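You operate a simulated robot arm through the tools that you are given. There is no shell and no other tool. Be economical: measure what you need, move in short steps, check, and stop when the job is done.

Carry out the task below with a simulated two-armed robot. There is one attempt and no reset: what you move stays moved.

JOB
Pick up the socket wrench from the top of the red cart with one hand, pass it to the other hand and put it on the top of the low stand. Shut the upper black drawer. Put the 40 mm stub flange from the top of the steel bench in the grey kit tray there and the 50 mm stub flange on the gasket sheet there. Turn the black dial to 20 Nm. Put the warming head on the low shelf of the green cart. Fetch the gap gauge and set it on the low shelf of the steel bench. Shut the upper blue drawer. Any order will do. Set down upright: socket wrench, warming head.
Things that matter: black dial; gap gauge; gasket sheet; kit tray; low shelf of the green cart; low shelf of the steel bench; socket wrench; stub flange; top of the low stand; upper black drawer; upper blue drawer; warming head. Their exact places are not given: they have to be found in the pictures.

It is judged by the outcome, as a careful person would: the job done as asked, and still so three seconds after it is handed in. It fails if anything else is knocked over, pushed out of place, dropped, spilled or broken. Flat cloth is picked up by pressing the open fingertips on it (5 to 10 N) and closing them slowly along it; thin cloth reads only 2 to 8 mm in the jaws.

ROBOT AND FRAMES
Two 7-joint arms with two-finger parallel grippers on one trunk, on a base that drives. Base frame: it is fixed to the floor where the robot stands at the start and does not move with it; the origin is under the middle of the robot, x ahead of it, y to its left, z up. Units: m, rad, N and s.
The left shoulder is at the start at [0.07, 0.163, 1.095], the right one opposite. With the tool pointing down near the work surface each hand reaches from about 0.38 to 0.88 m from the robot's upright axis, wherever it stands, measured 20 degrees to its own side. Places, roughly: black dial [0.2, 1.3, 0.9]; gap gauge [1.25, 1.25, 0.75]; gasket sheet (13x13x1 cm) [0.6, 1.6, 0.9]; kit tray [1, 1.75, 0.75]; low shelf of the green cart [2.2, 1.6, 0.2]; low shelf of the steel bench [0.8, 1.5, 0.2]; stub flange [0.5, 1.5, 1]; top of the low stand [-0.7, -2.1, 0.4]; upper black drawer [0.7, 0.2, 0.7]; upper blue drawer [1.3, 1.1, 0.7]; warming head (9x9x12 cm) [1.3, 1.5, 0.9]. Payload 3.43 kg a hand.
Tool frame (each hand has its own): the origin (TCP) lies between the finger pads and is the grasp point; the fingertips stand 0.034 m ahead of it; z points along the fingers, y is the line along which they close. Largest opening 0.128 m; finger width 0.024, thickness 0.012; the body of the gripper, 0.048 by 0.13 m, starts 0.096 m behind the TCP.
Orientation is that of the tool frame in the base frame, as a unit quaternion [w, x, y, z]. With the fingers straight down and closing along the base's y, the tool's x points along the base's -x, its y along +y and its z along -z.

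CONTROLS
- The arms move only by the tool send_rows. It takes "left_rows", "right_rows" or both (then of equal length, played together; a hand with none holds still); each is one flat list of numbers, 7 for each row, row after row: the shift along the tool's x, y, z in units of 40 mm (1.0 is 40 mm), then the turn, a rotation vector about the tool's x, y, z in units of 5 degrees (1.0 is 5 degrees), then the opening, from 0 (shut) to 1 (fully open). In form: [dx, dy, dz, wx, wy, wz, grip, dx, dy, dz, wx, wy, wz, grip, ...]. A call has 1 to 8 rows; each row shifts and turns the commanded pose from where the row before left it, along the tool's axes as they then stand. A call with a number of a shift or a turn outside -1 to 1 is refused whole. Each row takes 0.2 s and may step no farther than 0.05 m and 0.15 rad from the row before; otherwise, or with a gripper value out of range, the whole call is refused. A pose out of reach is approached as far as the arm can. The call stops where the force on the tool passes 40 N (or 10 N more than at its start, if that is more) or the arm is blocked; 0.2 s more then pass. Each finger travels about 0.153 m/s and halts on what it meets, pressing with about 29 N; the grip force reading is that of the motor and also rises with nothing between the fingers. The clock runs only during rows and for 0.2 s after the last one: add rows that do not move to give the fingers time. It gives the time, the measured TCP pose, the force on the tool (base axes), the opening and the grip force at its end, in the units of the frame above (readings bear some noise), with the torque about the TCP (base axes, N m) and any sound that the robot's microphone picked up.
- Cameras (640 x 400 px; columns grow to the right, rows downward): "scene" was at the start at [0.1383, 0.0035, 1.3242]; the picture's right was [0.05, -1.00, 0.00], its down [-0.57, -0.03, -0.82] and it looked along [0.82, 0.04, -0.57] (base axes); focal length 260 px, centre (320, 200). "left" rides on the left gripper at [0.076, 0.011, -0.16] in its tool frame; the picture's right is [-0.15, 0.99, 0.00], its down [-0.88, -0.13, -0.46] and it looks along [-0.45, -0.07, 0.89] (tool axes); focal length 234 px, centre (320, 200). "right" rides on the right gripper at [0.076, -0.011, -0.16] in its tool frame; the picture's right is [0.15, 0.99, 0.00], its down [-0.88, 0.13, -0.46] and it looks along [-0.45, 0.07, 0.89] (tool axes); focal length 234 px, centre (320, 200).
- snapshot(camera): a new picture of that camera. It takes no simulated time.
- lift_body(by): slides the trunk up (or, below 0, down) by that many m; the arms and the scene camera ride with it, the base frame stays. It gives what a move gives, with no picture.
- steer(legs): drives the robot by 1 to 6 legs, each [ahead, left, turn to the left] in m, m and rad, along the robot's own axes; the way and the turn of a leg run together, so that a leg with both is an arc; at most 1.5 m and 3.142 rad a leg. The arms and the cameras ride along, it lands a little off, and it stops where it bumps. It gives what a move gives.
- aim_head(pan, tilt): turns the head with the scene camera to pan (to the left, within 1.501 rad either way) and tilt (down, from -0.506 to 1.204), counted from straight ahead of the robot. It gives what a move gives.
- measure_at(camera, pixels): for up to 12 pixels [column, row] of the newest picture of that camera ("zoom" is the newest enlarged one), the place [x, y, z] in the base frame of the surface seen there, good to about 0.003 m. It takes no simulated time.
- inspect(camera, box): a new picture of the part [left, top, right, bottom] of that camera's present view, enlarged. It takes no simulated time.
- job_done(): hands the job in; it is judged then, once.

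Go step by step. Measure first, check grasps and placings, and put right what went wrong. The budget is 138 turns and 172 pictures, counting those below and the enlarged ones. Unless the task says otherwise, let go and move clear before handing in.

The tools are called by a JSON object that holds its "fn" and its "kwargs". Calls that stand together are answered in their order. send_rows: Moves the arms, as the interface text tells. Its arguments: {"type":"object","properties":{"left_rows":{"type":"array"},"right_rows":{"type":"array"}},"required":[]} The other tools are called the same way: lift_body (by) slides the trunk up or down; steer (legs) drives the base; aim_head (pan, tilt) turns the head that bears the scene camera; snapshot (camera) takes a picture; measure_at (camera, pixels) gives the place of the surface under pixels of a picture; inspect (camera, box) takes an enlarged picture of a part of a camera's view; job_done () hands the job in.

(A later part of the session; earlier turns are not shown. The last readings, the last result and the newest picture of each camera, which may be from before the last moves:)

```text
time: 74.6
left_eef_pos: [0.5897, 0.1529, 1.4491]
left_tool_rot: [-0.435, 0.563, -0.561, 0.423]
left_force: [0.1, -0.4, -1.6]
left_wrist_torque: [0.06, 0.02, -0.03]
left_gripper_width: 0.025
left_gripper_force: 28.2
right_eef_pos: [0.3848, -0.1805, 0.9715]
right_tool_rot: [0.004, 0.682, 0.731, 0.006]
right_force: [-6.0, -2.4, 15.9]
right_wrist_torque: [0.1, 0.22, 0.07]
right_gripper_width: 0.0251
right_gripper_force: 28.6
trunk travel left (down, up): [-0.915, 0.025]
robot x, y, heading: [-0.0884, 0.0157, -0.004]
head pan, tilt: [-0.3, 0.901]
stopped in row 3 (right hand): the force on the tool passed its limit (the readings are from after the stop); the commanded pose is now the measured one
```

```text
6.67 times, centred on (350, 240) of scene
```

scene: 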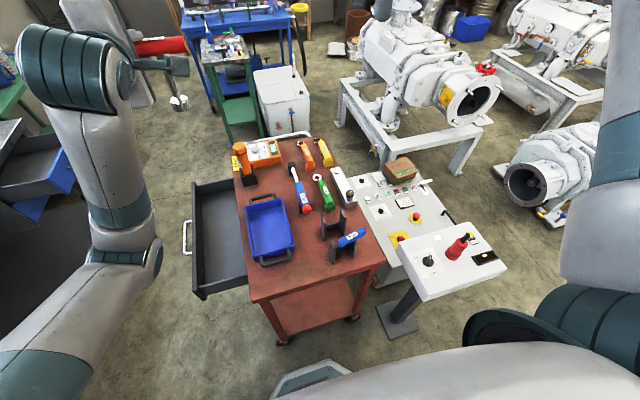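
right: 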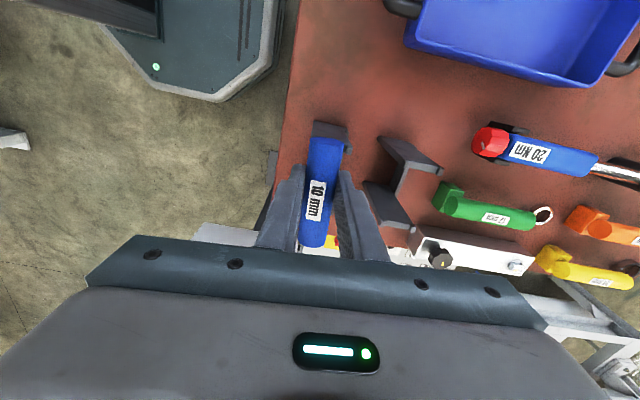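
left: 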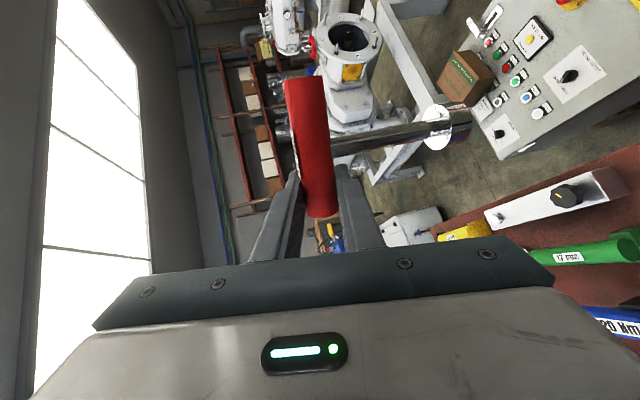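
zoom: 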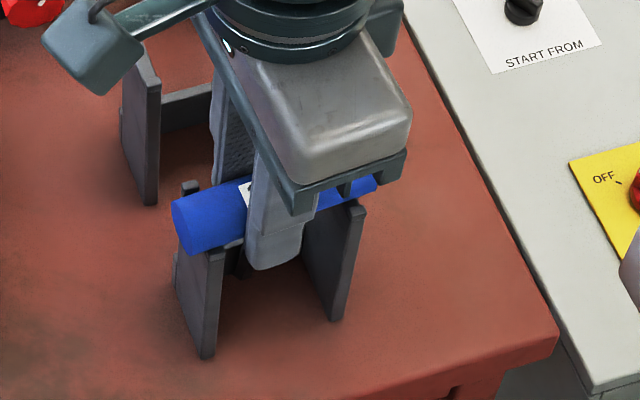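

The handle sits on both plates at nearly its original height and place (end at y=-0.144). I release gently and rise.

{"fn": "send_rows", "kwargs": {"right_rows": [0, 0, 0, 0, 0, 0, 0.25, 0, 0, 0, 0, 0, 0, 0.35, 0, 0, 0, 0, 0, 0, 0.4, 0, 0, 0, 0, 0, 0, 0.4]}}

{"fn": "inspect", "kwargs": {"camera": "right", "box": [230, 90, 430, 260]}}

{"fn": "send_rows", "kwargs": {"right_rows": [0, 0, -0.5, 0, 0, 0, 0.4, 0, 0, -1, 0, 0, 0, 0.4, 0, 0, -1, 0, 0, 0, 0.4, 0, 0, -1, 0, 0, 0, 0.4, 0, 0, -1, 0, 0, 0, 0.4, 0, 0, -1, 0, 0, 0, 0.4, 0, 0, -1, 0, 0, 0, 0.4, 0, 0, -1, 0, 0, 0, 0.4]}}

{"fn": "inspect", "kwargs": {"camera": "scene", "box": [310, 190, 390, 270]}}

```text
time: 75.6
left_eef_pos: [0.5934, 0.1518, 1.4474]
left_tool_rot: [-0.434, 0.563, -0.562, 0.422]
left_force: [0.5, -0.3, -3.3]
left_wrist_torque: [0.07, 0.02, -0.05]
left_gripper_width: 0.0257
left_gripper_force: 28.9
right_eef_pos: [0.3885, -0.1806, 0.969]
right_tool_rot: [0.004, 0.683, 0.731, 0.004]
right_force: [-0.9, -0.3, 0.8]
right_wrist_torque: [0.02, 0.04, -0.01]
right_gripper_width: 0.0512
right_gripper_force: 0.0
trunk travel left (down, up): [-0.915, 0.025]
robot x, y, heading: [-0.0851, 0.0174, 0.004]
head pan, tilt: [-0.3, 0.901]
```

```text
2.35 times, centred on (330, 175) of right
```

zoom: 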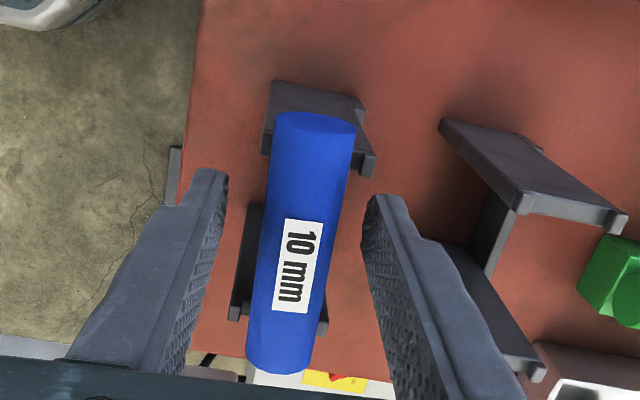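

```text
time: 77.4
left_eef_pos: [0.592, 0.1535, 1.4475]
left_tool_rot: [-0.433, 0.564, -0.562, 0.423]
left_force: [0.0, 0.4, -1.8]
left_wrist_torque: [0.06, 0.0, -0.02]
left_gripper_width: 0.0252
left_gripper_force: 28.7
right_eef_pos: [0.3827, -0.1809, 1.2688]
right_tool_rot: [0.004, 0.682, 0.732, 0.004]
right_force: [-0.2, 0.2, -0.4]
right_wrist_torque: [-0.01, -0.02, 0.01]
right_gripper_width: 0.0514
right_gripper_force: 0.1
trunk travel left (down, up): [-0.915, 0.025]
robot x, y, heading: [-0.089, 0.0207, -0.008]
head pan, tilt: [-0.3, 0.901]
```

```text
5.00 times, centred on (350, 230) of scene
```

zoom: 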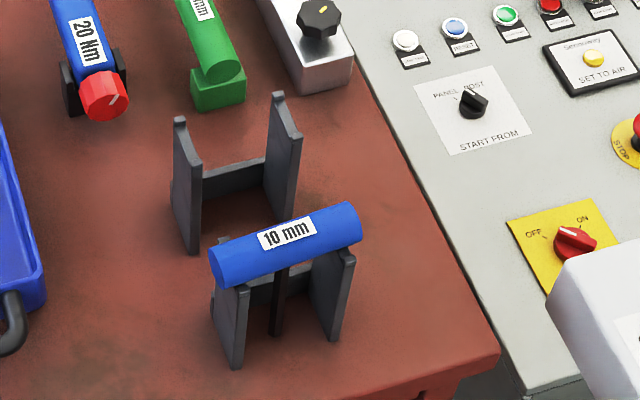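

The blue key is back in its fork. Now with arms high, I turn right and drive toward the stand.

{"fn": "steer", "kwargs": {"legs": [[0, 0, -1.565], [1.2, 0, 0]]}}

{"fn": "aim_head", "kwargs": {"pan": 0.0, "tilt": 0.7}}

{"fn": "snapshot", "kwargs": {"camera": "scene"}}

```text
time: 87.2
left_eef_pos: [0.2192, -1.8556, 1.449]
left_tool_rot: [0.037, -0.04, 0.795, -0.604]
left_force: [0.2, -0.6, -2.0]
left_wrist_torque: [0.02, -0.02, 0.02]
left_gripper_width: 0.0251
left_gripper_force: 28.7
right_eef_pos: [-0.1349, -1.6806, 1.2695]
right_tool_rot: [0.006, 0.997, 0.081, 0.0]
right_force: [-0.1, 0.4, 0.1]
right_wrist_torque: [0.02, 0.02, 0.02]
right_gripper_width: 0.0513
right_gripper_force: 0.0
trunk travel left (down, up): [-0.915, 0.025]
robot x, y, heading: [0.0173, -1.1937, -1.483]
head pan, tilt: [-0.3, 0.901]
```

```text
time: 88.0
left_eef_pos: [0.2183, -1.8568, 1.4476]
left_tool_rot: [0.038, -0.039, 0.795, -0.604]
left_force: [0.9, 0.4, -1.8]
left_wrist_torque: [0.01, -0.02, 0.0]
left_gripper_width: 0.0254
left_gripper_force: 28.5
right_eef_pos: [-0.1327, -1.6808, 1.2686]
right_tool_rot: [0.006, 0.997, 0.082, 0.0]
right_force: [0.1, -0.1, 0.3]
right_wrist_torque: [0.0, 0.01, 0.02]
right_gripper_width: 0.0513
right_gripper_force: 0.1
trunk travel left (down, up): [-0.915, 0.025]
robot x, y, heading: [0.0235, -1.1911, -1.48]
head pan, tilt: [0.0, 0.7]
```

```text
113 pictures are left
```

scene: 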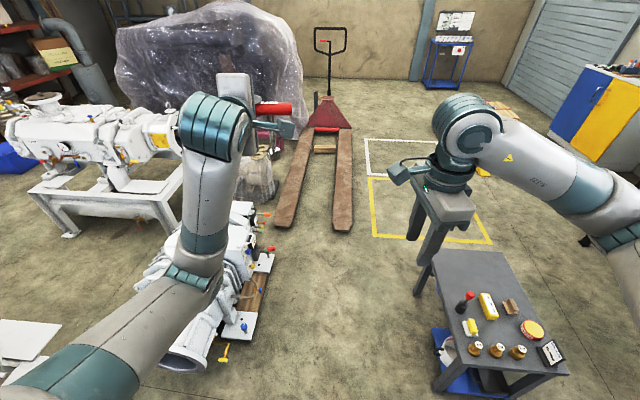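

Robot is at (0.02,-1.19). I measure clearances to the machine on the left and the forks, and free spots on the stand.

{"fn": "measure_at", "kwargs": {"camera": "scene", "pixels": [[222, 360], [245, 330], [262, 300], [285, 225], [345, 228], [440, 260], [508, 252], [462, 305], [567, 372], [446, 378], [480, 265]]}}

```text
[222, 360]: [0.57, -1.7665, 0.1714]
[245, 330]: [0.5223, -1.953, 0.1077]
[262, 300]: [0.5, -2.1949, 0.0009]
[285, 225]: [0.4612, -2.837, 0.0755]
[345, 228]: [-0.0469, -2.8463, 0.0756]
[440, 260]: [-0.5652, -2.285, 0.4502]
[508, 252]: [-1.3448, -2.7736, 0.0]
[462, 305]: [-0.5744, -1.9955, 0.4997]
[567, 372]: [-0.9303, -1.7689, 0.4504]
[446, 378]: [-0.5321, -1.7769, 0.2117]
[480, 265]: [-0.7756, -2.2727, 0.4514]
```

I drive alongside the stand and turn to face it (heading π), and raise the right hand a bit.

{"fn": "steer", "kwargs": {"legs": [[0.76, -0.07, 0], [0, 0, -1.66]]}}

{"fn": "send_rows", "kwargs": {"right_rows": [0, 0, -1, 0, 0, 0, 0.4, 0, 0, -1, 0, 0, 0, 0.4, 0, 0, -1, 0, 0, 0, 0.4, 0, 0, -1, 0, 0, 0, 0.4, 0, 0, -1, 0, 0, 0, 0.4]}}

{"fn": "snapshot", "kwargs": {"camera": "scene"}}

```text
time: 96.1
left_eef_pos: [-0.655, -2.1355, 1.4483]
left_tool_rot: [-0.415, 0.552, 0.573, -0.441]
left_force: [1.0, 1.3, -2.0]
left_wrist_torque: [-0.05, -0.01, 0.0]
left_gripper_width: 0.025
left_gripper_force: 29.2
right_eef_pos: [-0.4598, -1.7942, 1.2684]
right_tool_rot: [0.004, 0.743, -0.669, -0.004]
right_force: [-0.5, -0.8, -0.3]
right_wrist_torque: [0.0, -0.03, 0.0]
right_gripper_width: 0.0511
right_gripper_force: 0.0
trunk travel left (down, up): [-0.915, 0.025]
robot x, y, heading: [0.0185, -1.9731, -3.105]
head pan, tilt: [0.0, 0.7]
```

```text
time: 97.3
left_eef_pos: [-0.6543, -2.1359, 1.4481]
left_tool_rot: [-0.414, 0.552, 0.574, -0.441]
left_force: [0.0, 0.6, -1.9]
left_wrist_torque: [-0.02, -0.03, -0.01]
left_gripper_width: 0.0253
left_gripper_force: 29.3
right_eef_pos: [-0.4524, -1.7988, 1.4718]
right_tool_rot: [0.004, 0.743, -0.669, -0.005]
right_force: [0.4, -0.2, -1.0]
right_wrist_torque: [0.01, 0.03, 0.02]
right_gripper_width: 0.0508
right_gripper_force: 0.1
trunk travel left (down, up): [-0.915, 0.025]
robot x, y, heading: [0.0142, -1.9763, -3.109]
head pan, tilt: [0.0, 0.7]
```

```text
112 pictures are left
```

scene: 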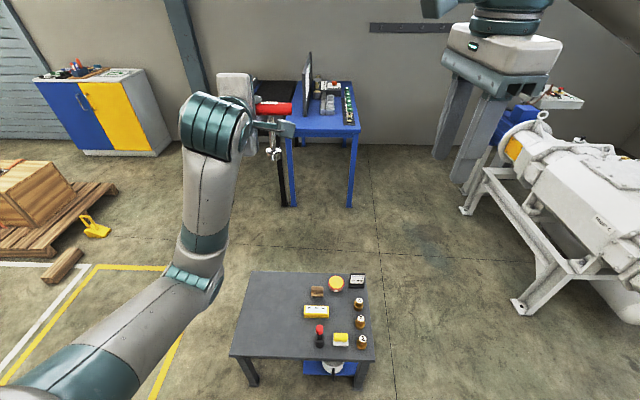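

The left part of the stand is free. I shift the left hand so the socket is over about (-0.68,-2.20), then lower the trunk part way and look.

{"fn": "send_rows", "kwargs": {"left_rows": [-0.85, 0, 0.2, 0, 0, 0, 0, -0.85, 0, 0.2, 0, 0, 0, 0, -0.8, 0, 0.2, 0, 0, 0, 0, 0, 0, 0, 0, 0, 0, 0]}}

{"fn": "lift_body", "kwargs": {"by": -0.5}}

{"fn": "snapshot", "kwargs": {"camera": "scene"}}

{"fn": "snapshot", "kwargs": {"camera": "left"}}

```text
time: 98.3
left_eef_pos: [-0.6758, -2.2361, 1.4411]
left_tool_rot: [-0.414, 0.552, 0.574, -0.442]
left_force: [-0.6, 0.2, -2.5]
left_wrist_torque: [-0.06, -0.04, 0.03]
left_gripper_width: 0.025
left_gripper_force: 29.3
right_eef_pos: [-0.4564, -1.797, 1.4707]
right_tool_rot: [0.005, 0.744, -0.669, -0.005]
right_force: [-0.2, 0.1, -0.1]
right_wrist_torque: [0.01, 0.04, -0.03]
right_gripper_width: 0.051
right_gripper_force: 0.0
trunk travel left (down, up): [-0.915, 0.025]
robot x, y, heading: [0.0152, -1.9723, -3.106]
head pan, tilt: [0.0, 0.7]
```

```text
refused: -0.5 is not a number from -0.4 to 0.4
```

```text
111 pictures are left
```

scene: 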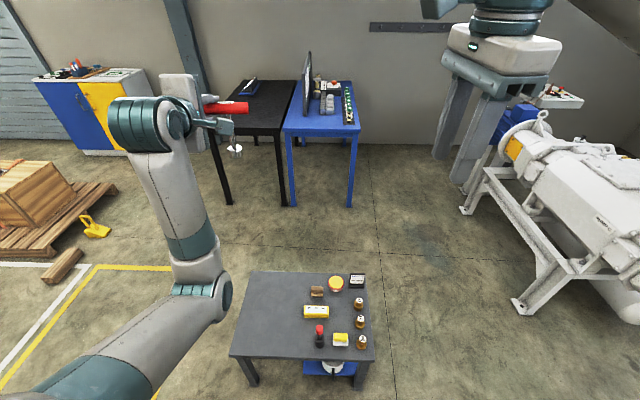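

```text
110 pictures are left
```

left: 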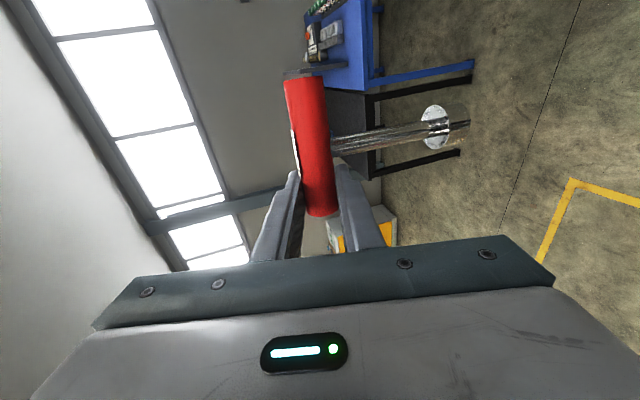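

I measure the wrench's shaft to know its tilt and length.

{"fn": "measure_at", "kwargs": {"camera": "left", "pixels": [[340, 138], [425, 125], [436, 118], [436, 140], [462, 125], [310, 90], [322, 200]]}}

{"fn": "inspect", "kwargs": {"camera": "scene", "box": [180, 80, 280, 180]}}

{"fn": "measure_at", "kwargs": {"camera": "zoom", "pixels": [[220, 270], [222, 300], [215, 240], [250, 180], [160, 190], [225, 285]]}}

```text
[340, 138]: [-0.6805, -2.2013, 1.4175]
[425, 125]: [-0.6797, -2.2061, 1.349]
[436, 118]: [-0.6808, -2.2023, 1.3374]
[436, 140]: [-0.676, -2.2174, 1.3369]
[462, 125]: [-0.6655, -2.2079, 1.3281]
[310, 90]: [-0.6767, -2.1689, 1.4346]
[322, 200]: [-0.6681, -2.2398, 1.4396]
```

```text
4.00 times, centred on (230, 130) of scene
```

zoom: 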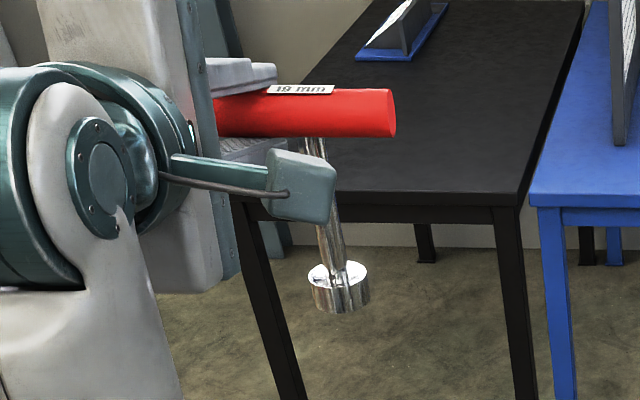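

```text
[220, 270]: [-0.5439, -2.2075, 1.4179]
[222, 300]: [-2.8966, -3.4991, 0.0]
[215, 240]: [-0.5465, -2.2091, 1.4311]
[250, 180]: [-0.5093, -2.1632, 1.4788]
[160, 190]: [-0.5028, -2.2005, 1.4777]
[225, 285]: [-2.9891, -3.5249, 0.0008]
```

The wrench is tilted about 4°; I correct by rolling the hand, then lower the trunk in two steps.

{"fn": "send_rows", "kwargs": {"left_rows": [0, 0, 0, 0, 0, -0.8, 0, 0, 0, 0, 0, 0, 0, 0]}}

{"fn": "lift_body", "kwargs": {"by": -0.4}}

{"fn": "lift_body", "kwargs": {"by": -0.2}}

{"fn": "aim_head", "kwargs": {"pan": 0.25, "tilt": 0.8}}

{"fn": "snapshot", "kwargs": {"camera": "scene"}}

{"fn": "snapshot", "kwargs": {"camera": "left"}}

```text
time: 98.9
left_eef_pos: [-0.6744, -2.2363, 1.4414]
left_tool_rot: [-0.429, 0.531, 0.593, -0.427]
left_force: [-0.1, -0.1, -2.1]
left_wrist_torque: [-0.07, -0.01, -0.01]
left_gripper_width: 0.0252
left_gripper_force: 28.8
right_eef_pos: [-0.4551, -1.7971, 1.4707]
right_tool_rot: [0.005, 0.744, -0.669, -0.005]
right_force: [0.4, -0.3, 0.7]
right_wrist_torque: [0.03, -0.02, 0.02]
right_gripper_width: 0.0512
right_gripper_force: 0.1
trunk travel left (down, up): [-0.915, 0.025]
robot x, y, heading: [0.0173, -1.9737, -3.112]
head pan, tilt: [0.0, 0.7]
```

```text
time: 102.8
left_eef_pos: [-0.6745, -2.2372, 1.0417]
left_tool_rot: [-0.43, 0.531, 0.593, -0.427]
left_force: [0.6, -0.2, -2.4]
left_wrist_torque: [-0.08, -0.02, 0.0]
left_gripper_width: 0.0253
left_gripper_force: 28.7
right_eef_pos: [-0.4548, -1.7976, 1.0705]
right_tool_rot: [0.004, 0.744, -0.668, -0.004]
right_force: [0.3, -0.5, 0.6]
right_wrist_torque: [0.01, -0.02, -0.01]
right_gripper_width: 0.0512
right_gripper_force: 0.1
trunk travel left (down, up): [-0.515, 0.425]
robot x, y, heading: [0.0173, -1.9739, -3.109]
head pan, tilt: [0.0, 0.7]
```

```text
time: 104.9
left_eef_pos: [-0.6735, -2.2378, 0.8414]
left_tool_rot: [-0.429, 0.53, 0.593, -0.427]
left_force: [0.4, 0.2, -1.0]
left_wrist_torque: [-0.06, 0.0, -0.01]
left_gripper_width: 0.0255
left_gripper_force: 28.8
right_eef_pos: [-0.4545, -1.7971, 0.8703]
right_tool_rot: [0.005, 0.743, -0.669, -0.004]
right_force: [0.3, 0.3, -0.4]
right_wrist_torque: [0.04, -0.05, 0.0]
right_gripper_width: 0.0511
right_gripper_force: 0.0
trunk travel left (down, up): [-0.315, 0.625]
robot x, y, heading: [0.0156, -1.9758, -3.106]
head pan, tilt: [0.0, 0.7]
```

```text
time: 105.7
left_eef_pos: [-0.6739, -2.2362, 0.842]
left_tool_rot: [-0.429, 0.531, 0.593, -0.427]
left_force: [0.1, 0.1, -1.7]
left_wrist_torque: [-0.09, 0.02, 0.04]
left_gripper_width: 0.0253
left_gripper_force: 29.4
right_eef_pos: [-0.4557, -1.7975, 0.8703]
right_tool_rot: [0.004, 0.744, -0.669, -0.004]
right_force: [-0.7, -0.7, 0.3]
right_wrist_torque: [0.01, 0.0, 0.0]
right_gripper_width: 0.0511
right_gripper_force: 0.1
trunk travel left (down, up): [-0.315, 0.625]
robot x, y, heading: [0.0194, -1.9729, -3.111]
head pan, tilt: [0.25, 0.799]
```

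```text
108 pictures are left
```

scene: 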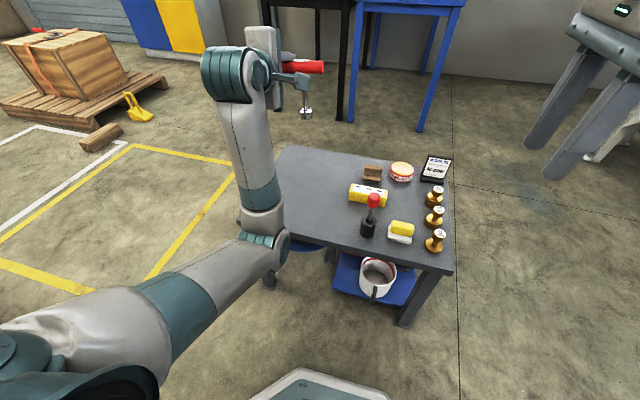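

```text
107 pictures are left
```

left: 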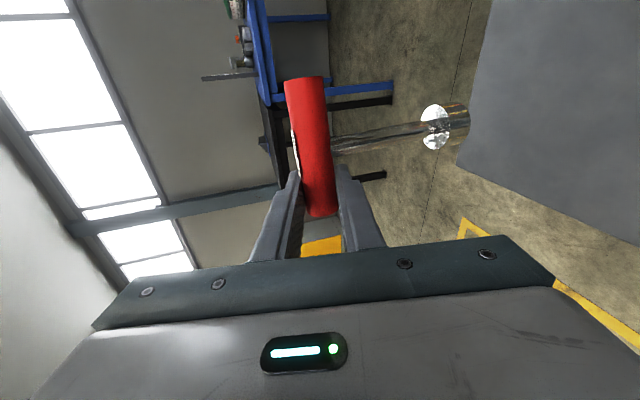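

I measure the elbow's clearance to the stand edge and the wrench's uprightness.

{"fn": "measure_at", "kwargs": {"camera": "scene", "pixels": [[280, 250], [262, 250], [270, 275], [286, 240], [262, 210], [300, 245], [305, 112]]}}

{"fn": "measure_at", "kwargs": {"camera": "left", "pixels": [[340, 140], [415, 130], [310, 90], [322, 200], [300, 90], [436, 118], [436, 140]]}}

```text
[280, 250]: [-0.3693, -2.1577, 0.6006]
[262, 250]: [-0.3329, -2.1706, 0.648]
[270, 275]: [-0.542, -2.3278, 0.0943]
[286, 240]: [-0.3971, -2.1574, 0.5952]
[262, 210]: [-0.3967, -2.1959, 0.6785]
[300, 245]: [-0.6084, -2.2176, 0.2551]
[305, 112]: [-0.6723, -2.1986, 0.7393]
```

```text
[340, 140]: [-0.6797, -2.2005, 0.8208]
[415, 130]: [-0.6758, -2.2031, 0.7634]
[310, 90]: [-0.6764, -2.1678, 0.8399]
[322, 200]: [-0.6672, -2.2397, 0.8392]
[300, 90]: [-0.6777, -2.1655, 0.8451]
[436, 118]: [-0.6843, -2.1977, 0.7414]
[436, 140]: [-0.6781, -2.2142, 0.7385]
```

The handle is level and the elbow clears the edge by ~12 cm. I lower the trunk 0.245 more, then finish with small arm steps.

{"fn": "lift_body", "kwargs": {"by": -0.245}}

{"fn": "inspect", "kwargs": {"camera": "scene", "box": [180, 80, 460, 280]}}

{"fn": "snapshot", "kwargs": {"camera": "left"}}

```text
time: 108.2
left_eef_pos: [-0.6735, -2.2371, 0.5968]
left_tool_rot: [-0.43, 0.531, 0.593, -0.427]
left_force: [-0.5, -0.4, -1.9]
left_wrist_torque: [-0.07, -0.03, -0.03]
left_gripper_width: 0.0251
left_gripper_force: 29.3
right_eef_pos: [-0.454, -1.7975, 0.6247]
right_tool_rot: [0.005, 0.744, -0.668, -0.003]
right_force: [0.3, -0.2, -0.6]
right_wrist_torque: [-0.03, 0.0, 0.02]
right_gripper_width: 0.0514
right_gripper_force: 0.1
trunk travel left (down, up): [-0.07, 0.87]
robot x, y, heading: [0.02, -1.9754, -3.105]
head pan, tilt: [0.25, 0.799]
```

```text
2.00 times, centred on (320, 180) of scene
```

zoom: 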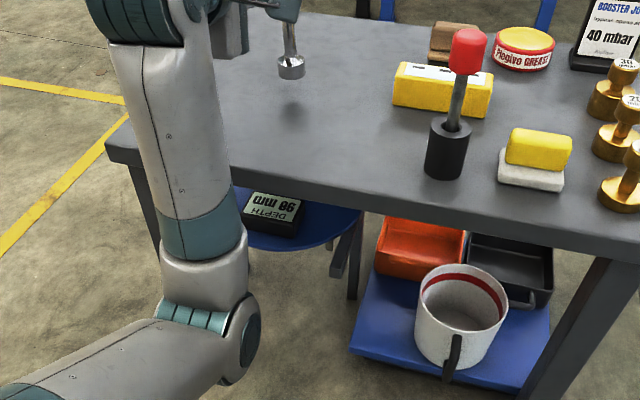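

```text
105 pictures are left
```

left: 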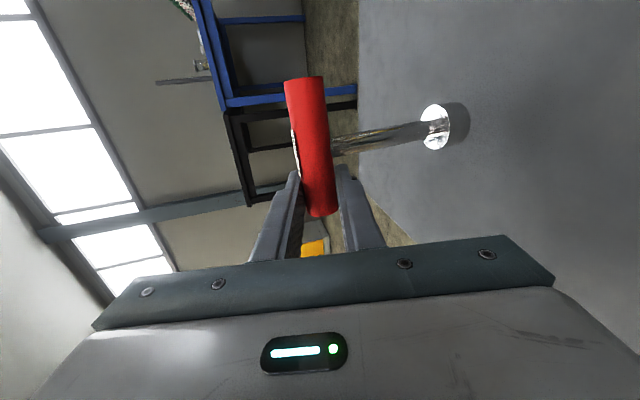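

About 2.5 cm remains. I lower the trunk 15 mm and then approach by 2 mm arm steps.

{"fn": "lift_body", "kwargs": {"by": -0.018}}

{"fn": "send_rows", "kwargs": {"left_rows": [0, 0.06, 0.016, 0, 0, 0, 0, 0, 0.06, 0.016, 0, 0, 0, 0, 0, 0, 0, 0, 0, 0, 0]}}

{"fn": "inspect", "kwargs": {"camera": "left", "box": [360, 60, 520, 160]}}

```text
time: 108.9
left_eef_pos: [-0.6747, -2.2368, 0.5783]
left_tool_rot: [-0.429, 0.531, 0.593, -0.427]
left_force: [-0.4, -0.7, -0.9]
left_wrist_torque: [-0.06, -0.02, -0.01]
left_gripper_width: 0.025
left_gripper_force: 29.1
right_eef_pos: [-0.4542, -1.7975, 0.608]
right_tool_rot: [0.004, 0.744, -0.669, -0.004]
right_force: [0.7, -0.5, -0.8]
right_wrist_torque: [0.03, -0.01, 0.01]
right_gripper_width: 0.0511
right_gripper_force: 0.1
trunk travel left (down, up): [-0.052, 0.888]
robot x, y, heading: [0.0208, -1.9775, -3.106]
head pan, tilt: [0.25, 0.799]
```

```text
time: 109.7
left_eef_pos: [-0.6729, -2.2375, 0.5741]
left_tool_rot: [-0.429, 0.531, 0.593, -0.427]
left_force: [0.2, 0.1, -2.8]
left_wrist_torque: [-0.07, -0.04, 0.03]
left_gripper_width: 0.0253
left_gripper_force: 29.1
right_eef_pos: [-0.4545, -1.7972, 0.6079]
right_tool_rot: [0.005, 0.743, -0.669, -0.004]
right_force: [0.4, 0.5, -0.5]
right_wrist_torque: [0.02, 0.0, 0.01]
right_gripper_width: 0.0512
right_gripper_force: 0.1
trunk travel left (down, up): [-0.052, 0.888]
robot x, y, heading: [0.019, -1.9779, -3.106]
head pan, tilt: [0.25, 0.799]
```

```text
4.00 times, centred on (440, 110) of left
```

zoom: 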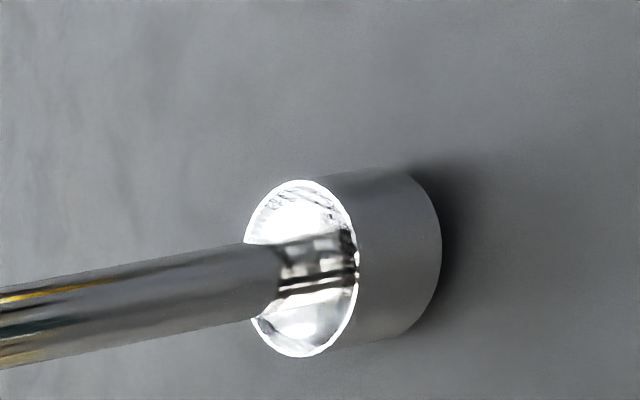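

Close to contact. I continue in 1.5 mm steps until a reaction shows.

{"fn": "send_rows", "kwargs": {"left_rows": [0, 0.04, 0.011, 0, 0, 0, 0, 0, 0, 0, 0, 0, 0, 0]}}

{"fn": "send_rows", "kwargs": {"left_rows": [0, 0.04, 0.011, 0, 0, 0, 0, 0, 0, 0, 0, 0, 0, 0]}}

{"fn": "send_rows", "kwargs": {"left_rows": [0, 0.04, 0.011, 0, 0, 0, 0, 0, 0, 0, 0, 0, 0, 0]}}

{"fn": "inspect", "kwargs": {"camera": "left", "box": [360, 60, 520, 160]}}

```text
time: 110.3
left_eef_pos: [-0.6744, -2.2367, 0.5725]
left_tool_rot: [-0.429, 0.531, 0.594, -0.426]
left_force: [0.1, -0.4, -2.1]
left_wrist_torque: [-0.07, -0.01, 0.02]
left_gripper_width: 0.0251
left_gripper_force: 29.1
right_eef_pos: [-0.4547, -1.7972, 0.6079]
right_tool_rot: [0.004, 0.743, -0.669, -0.004]
right_force: [0.1, 0.3, -0.1]
right_wrist_torque: [-0.02, 0.05, -0.01]
right_gripper_width: 0.0513
right_gripper_force: 0.0
trunk travel left (down, up): [-0.052, 0.888]
robot x, y, heading: [0.0195, -1.9771, -3.103]
head pan, tilt: [0.25, 0.799]
```

```text
time: 110.9
left_eef_pos: [-0.6737, -2.2378, 0.5713]
left_tool_rot: [-0.43, 0.531, 0.593, -0.427]
left_force: [0.1, -0.1, -2.4]
left_wrist_torque: [-0.03, -0.04, 0.01]
left_gripper_width: 0.0252
left_gripper_force: 28.8
right_eef_pos: [-0.4538, -1.7973, 0.6067]
right_tool_rot: [0.005, 0.743, -0.669, -0.004]
right_force: [-0.2, 0.1, 0.3]
right_wrist_torque: [-0.02, -0.01, 0.01]
right_gripper_width: 0.0514
right_gripper_force: 0.2
trunk travel left (down, up): [-0.052, 0.888]
robot x, y, heading: [0.02, -1.9749, -3.11]
head pan, tilt: [0.25, 0.799]
```

```text
time: 111.5
left_eef_pos: [-0.6727, -2.2354, 0.5688]
left_tool_rot: [-0.429, 0.531, 0.593, -0.427]
left_force: [-0.6, -0.9, 1.2]
left_wrist_torque: [-0.05, 0.09, 0.01]
left_gripper_width: 0.0251
left_gripper_force: 28.8
right_eef_pos: [-0.454, -1.797, 0.6073]
right_tool_rot: [0.004, 0.744, -0.669, -0.004]
right_force: [-0.3, 0.6, -0.9]
right_wrist_torque: [0.02, -0.01, 0.02]
right_gripper_width: 0.0513
right_gripper_force: 0.1
trunk travel left (down, up): [-0.052, 0.888]
robot x, y, heading: [0.0186, -1.9751, -3.107]
head pan, tilt: [0.25, 0.799]
```

```text
4.00 times, centred on (440, 110) of left
```

zoom: 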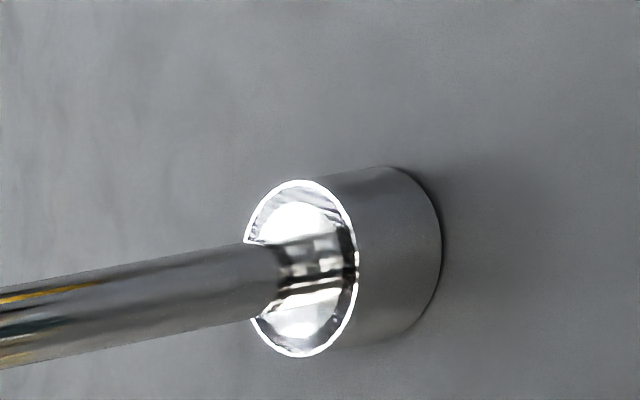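

Contact is felt. I press one more mm and open the fingers gradually.

{"fn": "send_rows", "kwargs": {"left_rows": [0, 0.03, 0.008, 0, 0, 0, 0, 0, 0, 0, 0, 0, 0, 0.18, 0, 0, 0, 0, 0, 0, 0.22, 0, 0, 0, 0, 0, 0, 0.28, 0, 0, 0, 0, 0, 0, 0.36, 0, 0, 0, 0, 0, 0, 0.45, 0, 0, 0, 0, 0, 0, 0.5]}}

{"fn": "snapshot", "kwargs": {"camera": "left"}}

```text
time: 113.1
left_eef_pos: [-0.6748, -2.2353, 0.568]
left_tool_rot: [-0.429, 0.53, 0.593, -0.427]
left_force: [0.4, 0.6, -0.6]
left_wrist_torque: [0.02, 0.0, 0.03]
left_gripper_width: 0.0642
left_gripper_force: 0.0
right_eef_pos: [-0.4544, -1.7978, 0.6073]
right_tool_rot: [0.005, 0.744, -0.669, -0.003]
right_force: [0.5, -0.1, -0.2]
right_wrist_torque: [-0.02, -0.02, 0.0]
right_gripper_width: 0.0513
right_gripper_force: 0.0
trunk travel left (down, up): [-0.052, 0.888]
robot x, y, heading: [0.0166, -1.9721, -3.106]
head pan, tilt: [0.25, 0.799]
```

```text
102 pictures are left
```

left: 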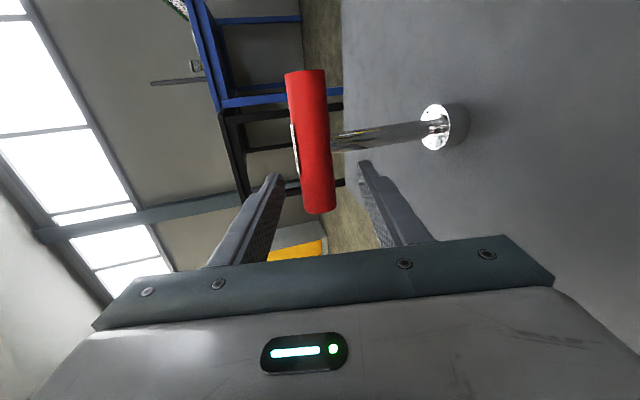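

The wrench stands free. I withdraw the left hand straight back.

{"fn": "send_rows", "kwargs": {"left_rows": [0, 0, -0.5, 0, 0, 0, 0.5, 0, 0, -0.8, 0, 0, 0, 0.5, 0, 0, -0.8, 0, 0, 0, 0.5, 0, 0, -0.8, 0, 0, 0, 0.5, 0, 0, 0, 0, 0, 0, 0.5]}}

{"fn": "snapshot", "kwargs": {"camera": "scene"}}

```text
time: 114.3
left_eef_pos: [-0.5686, -2.2387, 0.5978]
left_tool_rot: [-0.42, 0.529, 0.594, -0.437]
left_force: [-0.2, -0.4, -0.3]
left_wrist_torque: [0.0, 0.0, -0.03]
left_gripper_width: 0.0639
left_gripper_force: 0.0
left hand out of reach, approached as far as the arm can: row 4
right_eef_pos: [-0.4545, -1.796, 0.6081]
right_tool_rot: [0.005, 0.744, -0.669, -0.004]
right_force: [0.3, -0.2, 0.0]
right_wrist_torque: [0.0, 0.0, 0.0]
right_gripper_width: 0.051
right_gripper_force: 0.0
trunk travel left (down, up): [-0.052, 0.888]
robot x, y, heading: [0.0181, -1.9724, -3.11]
head pan, tilt: [0.25, 0.799]
```

```text
101 pictures are left
```

scene: 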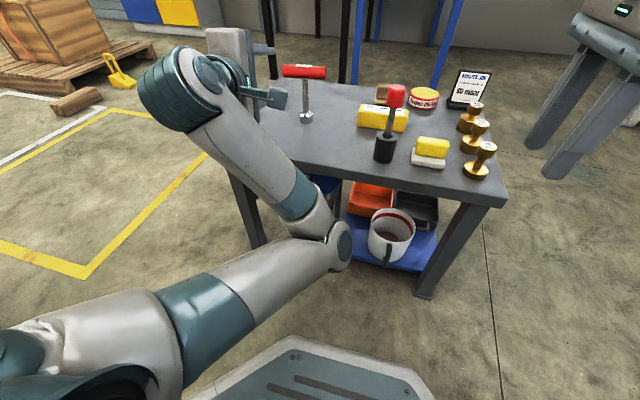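

The wrench stands upright. Before raising the trunk, I check the elbow isn't beneath the tabletop edge.

{"fn": "measure_at", "kwargs": {"camera": "scene", "pixels": [[345, 250], [335, 225], [318, 210], [330, 265], [305, 120], [302, 75], [275, 98], [255, 75]]}}

```text
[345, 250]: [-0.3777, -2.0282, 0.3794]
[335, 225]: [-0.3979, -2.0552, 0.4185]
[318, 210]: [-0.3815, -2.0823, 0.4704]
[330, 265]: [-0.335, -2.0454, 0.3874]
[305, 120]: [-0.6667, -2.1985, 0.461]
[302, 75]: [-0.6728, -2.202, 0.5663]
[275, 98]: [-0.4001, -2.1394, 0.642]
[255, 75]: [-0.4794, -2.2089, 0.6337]
```

The elbow is clear. I raise the trunk, turn right to face +y, and drive back along x≈-0.05.

{"fn": "lift_body", "kwargs": {"by": 0.4}}

{"fn": "lift_body", "kwargs": {"by": 0.35}}

{"fn": "steer", "kwargs": {"legs": [[0, 0, -1.61], [1.0, 0.07, 0]]}}

{"fn": "aim_head", "kwargs": {"pan": 0.0, "tilt": 0.7}}

{"fn": "snapshot", "kwargs": {"camera": "scene"}}

```text
time: 118.1
left_eef_pos: [-0.5696, -2.2379, 1.0006]
left_tool_rot: [-0.422, 0.528, 0.594, -0.437]
left_force: [0.1, -0.3, 0.1]
left_wrist_torque: [0.0, 0.02, 0.0]
left_gripper_width: 0.064
left_gripper_force: 0.1
right_eef_pos: [-0.4538, -1.7977, 1.0069]
right_tool_rot: [0.004, 0.743, -0.669, -0.004]
right_force: [-0.2, 0.6, -0.3]
right_wrist_torque: [0.01, -0.01, 0.0]
right_gripper_width: 0.0513
right_gripper_force: 0.1
trunk travel left (down, up): [-0.452, 0.488]
robot x, y, heading: [0.0161, -1.9728, -3.107]
head pan, tilt: [0.25, 0.799]
```

```text
time: 121.5
left_eef_pos: [-0.5705, -2.2381, 1.3502]
left_tool_rot: [-0.422, 0.527, 0.594, -0.436]
left_force: [-0.5, 0.7, 0.5]
left_wrist_torque: [0.01, 0.01, 0.0]
left_gripper_width: 0.064
left_gripper_force: 0.0
right_eef_pos: [-0.4549, -1.7963, 1.358]
right_tool_rot: [0.005, 0.744, -0.668, -0.004]
right_force: [0.5, 0.4, -0.8]
right_wrist_torque: [-0.01, -0.01, 0.04]
right_gripper_width: 0.0509
right_gripper_force: 0.0
trunk travel left (down, up): [-0.802, 0.138]
robot x, y, heading: [0.0203, -1.9758, -3.107]
head pan, tilt: [0.25, 0.799]
```

```text
time: 130.7
left_eef_pos: [-0.2328, -0.3633, 1.3503]
left_tool_rot: [-0.608, 0.794, 0.016, 0.014]
left_force: [-0.2, 0.2, 0.9]
left_wrist_torque: [0.01, -0.02, 0.0]
left_gripper_width: 0.0641
left_gripper_force: 0.0
right_eef_pos: [0.1977, -0.5115, 1.357]
right_tool_rot: [0.001, -0.014, 1.0, 0.006]
right_force: [-0.4, -0.4, 0.3]
right_wrist_torque: [-0.02, 0.02, 0.03]
right_gripper_width: 0.0511
right_gripper_force: 0.0
trunk travel left (down, up): [-0.802, 0.138]
robot x, y, heading: [-0.0204, -0.9692, 1.523]
head pan, tilt: [0.25, 0.799]
```

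```text
time: 131.5
left_eef_pos: [-0.2344, -0.3621, 1.3522]
left_tool_rot: [-0.607, 0.794, 0.016, 0.013]
left_force: [0.1, -0.9, 0.5]
left_wrist_torque: [0.01, 0.0, -0.01]
left_gripper_width: 0.0639
left_gripper_force: 0.1
right_eef_pos: [0.1972, -0.5123, 1.3581]
right_tool_rot: [0.0, -0.013, 1.0, 0.006]
right_force: [1.0, 0.2, -0.3]
right_wrist_torque: [-0.02, -0.01, 0.01]
right_gripper_width: 0.0512
right_gripper_force: 0.0
trunk travel left (down, up): [-0.802, 0.138]
robot x, y, heading: [-0.0188, -0.9729, 1.529]
head pan, tilt: [0.0, 0.7]
```

```text
100 pictures are left
```

scene: 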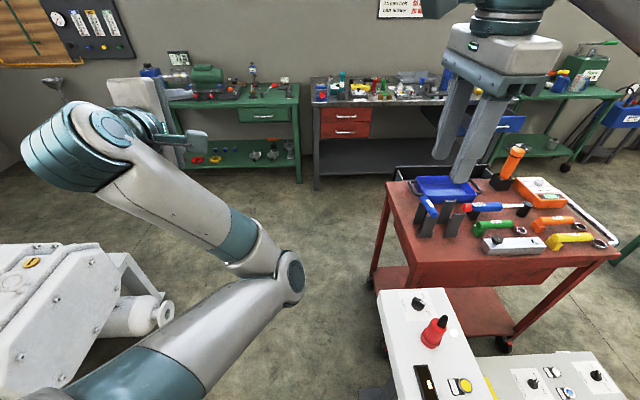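

The gap between the pump at left and the pedestal at right is visible. I check its edges, then reset the left hand to point down while here.

{"fn": "measure_at", "kwargs": {"camera": "scene", "pixels": [[380, 292], [395, 395], [172, 310], [150, 330], [60, 380], [385, 265], [375, 345]]}}

{"fn": "send_rows", "kwargs": {"left_rows": [0, 0, 0, -1, 0, 0, 0.5, 0, 0, 0, -1, 0, 0, 0.5, 0, 0, 0, -1, 0, 0, 0.5, 0, 0, 0, -1, 0, 0, 0.5, 0, 0, 0, -1, 0, 0, 0.5, 0, 0, 0, -1, 0, 0, 0.5, 0, 0, 0, -1, 0, 0, 0.5, 0, 0, 0, -1, 0, 0, 0.5]}}

{"fn": "send_rows", "kwargs": {"left_rows": [0, 0, 0, -1, 0, 0, 0.5, 0, 0, 0, -1, 0, 0, 0.5, 0, 0, 0, -1, 0, 0, 0.5, 0, 0, 0, -1, 0, 0, 0.5, 0, 0, 0, -1, 0, 0, 0.5, 0, 0, 0, -1, 0, 0, 0.5, 0, 0, 0, -1, 0, 0, 0.5, 0, 0, 0, 0, 0, 0, 0.5]}}

{"fn": "snapshot", "kwargs": {"camera": "scene"}}

```text
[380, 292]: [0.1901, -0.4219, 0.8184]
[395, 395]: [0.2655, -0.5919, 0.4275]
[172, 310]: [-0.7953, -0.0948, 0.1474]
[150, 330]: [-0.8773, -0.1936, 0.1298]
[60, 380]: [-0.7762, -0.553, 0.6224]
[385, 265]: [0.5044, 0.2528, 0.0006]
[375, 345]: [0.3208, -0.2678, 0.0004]
```

```text
time: 133.3
left_eef_pos: [-0.2662, -0.2365, 1.24]
left_tool_rot: [-0.298, 0.954, 0.011, 0.019]
left_force: [-0.9, -0.2, 0.2]
left_wrist_torque: [-0.01, 0.03, -0.02]
left_gripper_width: 0.0641
left_gripper_force: 0.1
left hand out of reach, approached as far as the arm can: row 1, 2, 3, 4, 5, 6, 7, 8
right_eef_pos: [0.1976, -0.5115, 1.3576]
right_tool_rot: [0.0, -0.013, 1.0, 0.006]
right_force: [-0.3, 0.2, 0.8]
right_wrist_torque: [0.0, 0.0, -0.01]
right_gripper_width: 0.0511
right_gripper_force: 0.1
trunk travel left (down, up): [-0.802, 0.138]
robot x, y, heading: [-0.0184, -0.9677, 1.525]
head pan, tilt: [0.0, 0.7]
```

```text
time: 135.1
left_eef_pos: [-0.2701, -0.2258, 1.2383]
left_tool_rot: [0.003, 1.0, 0.004, 0.021]
left_force: [-0.4, -0.2, -1.2]
left_wrist_torque: [0.0, 0.0, -0.02]
left_gripper_width: 0.0638
left_gripper_force: 0.0
left hand out of reach, approached as far as the arm can: row 1, 2
right_eef_pos: [0.1979, -0.5119, 1.3583]
right_tool_rot: [-0.001, -0.014, 1.0, 0.006]
right_force: [0.1, -0.2, -0.2]
right_wrist_torque: [0.0, -0.02, -0.03]
right_gripper_width: 0.0512
right_gripper_force: 0.1
trunk travel left (down, up): [-0.802, 0.138]
robot x, y, heading: [-0.0148, -0.9737, 1.528]
head pan, tilt: [0.0, 0.7]
```

```text
99 pictures are left
```

scene: 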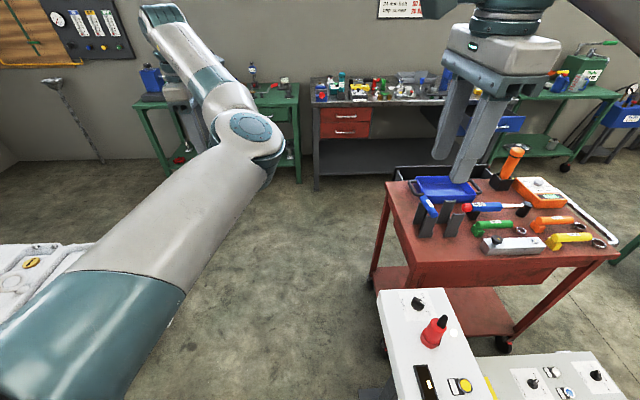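

I drive on north past the pedestal and turn to face +x beside the black drawer.

{"fn": "steer", "kwargs": {"legs": [[1.2, 0.12, 0], [0, 0, -1.528]]}}

{"fn": "aim_head", "kwargs": {"pan": 0.2, "tilt": 0.7}}

{"fn": "snapshot", "kwargs": {"camera": "scene"}}

```text
time: 145.0
left_eef_pos: [0.6654, 0.5374, 1.2388]
left_tool_rot: [0.016, 0.721, -0.693, 0.014]
left_force: [-0.2, 0.2, -0.1]
left_wrist_torque: [0.0, -0.01, 0.02]
left_gripper_width: 0.064
left_gripper_force: 0.0
right_eef_pos: [0.3926, 0.0601, 1.3583]
right_tool_rot: [0.004, 0.686, 0.727, 0.004]
right_force: [0.8, -1.0, -0.2]
right_wrist_torque: [0.0, -0.03, 0.0]
right_gripper_width: 0.0515
right_gripper_force: 0.0
trunk travel left (down, up): [-0.802, 0.138]
robot x, y, heading: [-0.0712, 0.2561, -0.013]
head pan, tilt: [0.0, 0.7]
```

```text
time: 145.7
left_eef_pos: [0.6659, 0.537, 1.2379]
left_tool_rot: [0.016, 0.721, -0.692, 0.013]
left_force: [-0.1, 0.1, 0.0]
left_wrist_torque: [-0.01, 0.01, -0.02]
left_gripper_width: 0.0638
left_gripper_force: 0.1
right_eef_pos: [0.3919, 0.0599, 1.3572]
right_tool_rot: [0.004, 0.687, 0.727, 0.004]
right_force: [0.9, 0.8, -0.2]
right_wrist_torque: [0.0, 0.05, -0.01]
right_gripper_width: 0.051
right_gripper_force: 0.0
trunk travel left (down, up): [-0.802, 0.138]
robot x, y, heading: [-0.0713, 0.2589, -0.014]
head pan, tilt: [0.201, 0.7]
```

```text
98 pictures are left
```

scene: 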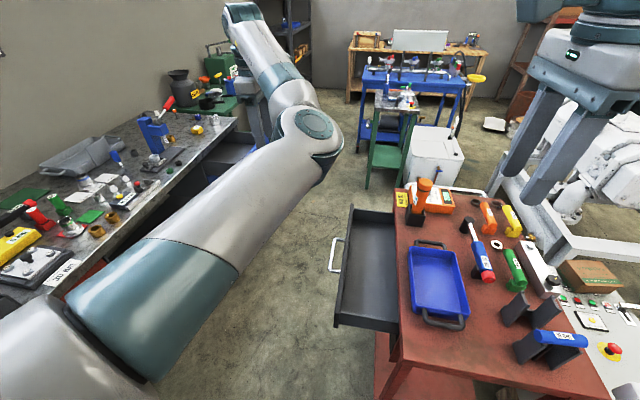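

The black drawer's outer face lies along (337,325)–(352,207). I measure it, its handle, and cart edge.

{"fn": "measure_at", "kwargs": {"camera": "scene", "pixels": [[336, 320], [344, 265], [350, 215], [335, 255], [333, 240], [370, 300], [398, 325], [394, 215], [340, 290], [336, 326]]}}

{"fn": "inspect", "kwargs": {"camera": "scene", "box": [310, 180, 430, 350]}}

```text
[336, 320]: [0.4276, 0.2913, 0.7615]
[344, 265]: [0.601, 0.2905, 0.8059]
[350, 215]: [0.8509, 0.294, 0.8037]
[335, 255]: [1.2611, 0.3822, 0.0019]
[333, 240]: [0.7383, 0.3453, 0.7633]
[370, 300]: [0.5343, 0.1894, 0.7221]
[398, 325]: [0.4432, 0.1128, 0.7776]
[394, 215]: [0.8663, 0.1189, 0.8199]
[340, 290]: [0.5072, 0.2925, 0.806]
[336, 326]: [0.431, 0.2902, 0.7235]
```

```text
2.35 times, centred on (370, 265) of scene
```

zoom: 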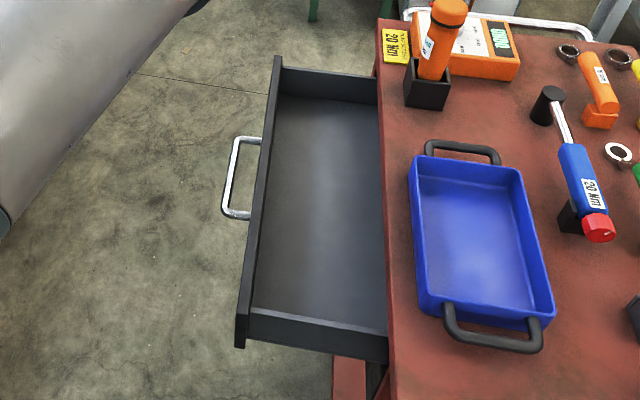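

I measure the tray and torch near the cart's edge to plan hand clearance at the end of the push.

{"fn": "measure_at", "kwargs": {"camera": "zoom", "pixels": [[411, 162], [424, 295], [428, 148], [406, 70], [435, 10], [408, 105], [233, 150], [226, 212], [250, 215]]}}

{"fn": "send_rows", "kwargs": {"left_rows": [0, 0, 0, 0, 0, 1, 0, 0, 0, 0, 0, 0, 1, 0, 0, 0, 0, 0, 0, 1, 0, 0, 0, 0, 0, 0, 1, 0, 0, 0, 0, 0, 0, 1, 0, 0, 0, 0, 0, 0, 1, 0, 0, 0, 0, 0, 0, 1, 0, 0, 0, 0, 0, 0, 1, 0]}}

{"fn": "send_rows", "kwargs": {"left_rows": [0, 0, 0, 0, 0, 1, 0, 0, 0, 0, 0, 0, 1, 0, 0, 0, 0, 0, 0, 1, 0, 0, 0, 0, 0, 0, 1, 0, 0, 0, 0, 0, 0, 1, 0, 0, 0, 0, 0, 0, 1, 0, 0, 0, 0, 0, 0, 1, 0, 0, 0, 0, 0, 0, 1, 0]}}

{"fn": "send_rows", "kwargs": {"left_rows": [0, 0, 0, 0, 0, 1, 0, 0, 0, 0, 0, 0, 1, 0, 0, 0, 0, 0, 0, 0, 0]}}

```text
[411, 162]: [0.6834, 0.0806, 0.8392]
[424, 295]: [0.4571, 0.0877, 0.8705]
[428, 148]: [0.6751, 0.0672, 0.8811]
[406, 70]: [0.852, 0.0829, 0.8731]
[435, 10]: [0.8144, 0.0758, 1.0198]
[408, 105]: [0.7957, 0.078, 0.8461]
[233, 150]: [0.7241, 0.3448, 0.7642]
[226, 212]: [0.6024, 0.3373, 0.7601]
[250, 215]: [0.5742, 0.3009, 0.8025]
```

```text
time: 147.5
left_eef_pos: [0.6643, 0.5361, 1.2389]
left_tool_rot: [-0.01, -0.441, 0.897, -0.019]
left_force: [-0.6, 0.0, -0.5]
left_wrist_torque: [0.01, 0.01, 0.01]
left_gripper_width: 0.0
left_gripper_force: 29.0
right_eef_pos: [0.3928, 0.0592, 1.3578]
right_tool_rot: [0.005, 0.687, 0.726, 0.004]
right_force: [-0.2, -0.2, 0.5]
right_wrist_torque: [-0.01, 0.01, 0.01]
right_gripper_width: 0.0512
right_gripper_force: 0.0
trunk travel left (down, up): [-0.802, 0.138]
robot x, y, heading: [-0.0713, 0.2549, -0.018]
head pan, tilt: [0.201, 0.7]
```

```text
time: 149.3
left_eef_pos: [0.6645, 0.5361, 1.2387]
left_tool_rot: [-0.003, -0.107, 0.994, -0.021]
left_force: [0.4, 0.5, -0.4]
left_wrist_torque: [-0.03, -0.02, 0.0]
left_gripper_width: 0.0001
left_gripper_force: 28.7
right_eef_pos: [0.393, 0.0596, 1.3581]
right_tool_rot: [0.005, 0.686, 0.728, 0.005]
right_force: [-1.0, -0.7, -0.4]
right_wrist_torque: [0.0, -0.02, -0.02]
right_gripper_width: 0.0511
right_gripper_force: 0.0
trunk travel left (down, up): [-0.802, 0.138]
robot x, y, heading: [-0.0718, 0.2575, -0.013]
head pan, tilt: [0.201, 0.7]
```

```text
time: 150.1
left_eef_pos: [0.6644, 0.5361, 1.2372]
left_tool_rot: [-0.001, -0.019, 1.0, -0.021]
left_force: [0.8, 0.2, 0.4]
left_wrist_torque: [0.02, 0.01, 0.01]
left_gripper_width: 0.0002
left_gripper_force: 29.1
right_eef_pos: [0.392, 0.0599, 1.3583]
right_tool_rot: [0.004, 0.686, 0.727, 0.005]
right_force: [0.3, -0.5, 0.6]
right_wrist_torque: [0.01, 0.02, 0.01]
right_gripper_width: 0.0511
right_gripper_force: 0.0
trunk travel left (down, up): [-0.802, 0.138]
robot x, y, heading: [-0.0705, 0.2608, -0.012]
head pan, tilt: [0.201, 0.7]
```

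Clearances are fine. I lower the trunk 0.3 and bring the left closed fingers outside the drawer handle.

{"fn": "lift_body", "kwargs": {"by": -0.3}}

{"fn": "send_rows", "kwargs": {"left_rows": [0, -0.5, 0.8, 0, 0, 0, 0, 0, -0.5, 0.8, 0, 0, 0, 0, 0, -0.5, 0.8, 0, 0, 0, 0, 0, -0.5, 0.8, 0, 0, 0, 0, 0, -0.5, 0.7, 0, 0, 0, 0, 0, 0, 0, 0, 0, 0, 0]}}

{"fn": "snapshot", "kwargs": {"camera": "scene"}}

{"fn": "snapshot", "kwargs": {"camera": "left"}}

```text
time: 153.1
left_eef_pos: [0.6647, 0.5366, 0.9378]
left_tool_rot: [-0.001, -0.019, 1.0, -0.021]
left_force: [-0.3, -0.2, 0.2]
left_wrist_torque: [-0.01, 0.03, -0.02]
left_gripper_width: 0.0004
left_gripper_force: 29.3
right_eef_pos: [0.393, 0.0598, 1.058]
right_tool_rot: [0.005, 0.687, 0.727, 0.004]
right_force: [-0.6, 0.5, -0.2]
right_wrist_torque: [0.01, -0.01, 0.0]
right_gripper_width: 0.0514
right_gripper_force: 0.0
trunk travel left (down, up): [-0.502, 0.438]
robot x, y, heading: [-0.0739, 0.2539, -0.014]
head pan, tilt: [0.201, 0.7]
```

```text
time: 154.5
left_eef_pos: [0.6816, 0.4381, 0.7836]
left_tool_rot: [-0.002, -0.02, 1.0, -0.02]
left_force: [0.5, 0.0, -0.2]
left_wrist_torque: [0.0, -0.02, 0.0]
left_gripper_width: 0.0
left_gripper_force: 29.0
left hand out of reach, approached as far as the arm can: row 2, 3
right_eef_pos: [0.3928, 0.0598, 1.0573]
right_tool_rot: [0.005, 0.687, 0.727, 0.005]
right_force: [0.2, -0.4, 0.6]
right_wrist_torque: [-0.01, 0.0, 0.02]
right_gripper_width: 0.0512
right_gripper_force: 0.0
trunk travel left (down, up): [-0.502, 0.438]
robot x, y, heading: [-0.0718, 0.2584, -0.012]
head pan, tilt: [0.201, 0.7]
```

```text
96 pictures are left
```

scene: 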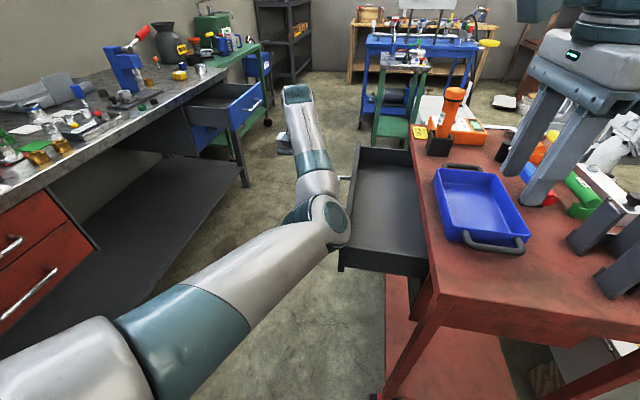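

```text
95 pictures are left
```

left: 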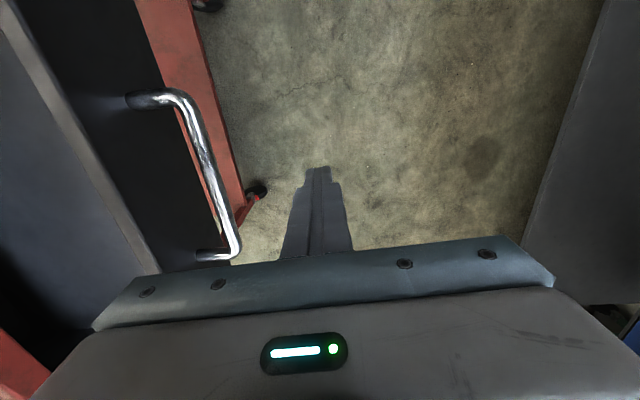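

The fingers are outside the handle. The elbow is near the drawer's corner, so I measure it.

{"fn": "measure_at", "kwargs": {"camera": "scene", "pixels": [[325, 215], [345, 230], [335, 240], [320, 195], [318, 170], [345, 262], [275, 250]]}}

```text
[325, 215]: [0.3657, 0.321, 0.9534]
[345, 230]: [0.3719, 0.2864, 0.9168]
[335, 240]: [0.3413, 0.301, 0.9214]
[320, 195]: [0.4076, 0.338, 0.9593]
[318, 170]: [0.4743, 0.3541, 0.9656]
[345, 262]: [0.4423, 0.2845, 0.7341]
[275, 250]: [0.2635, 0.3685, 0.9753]
```

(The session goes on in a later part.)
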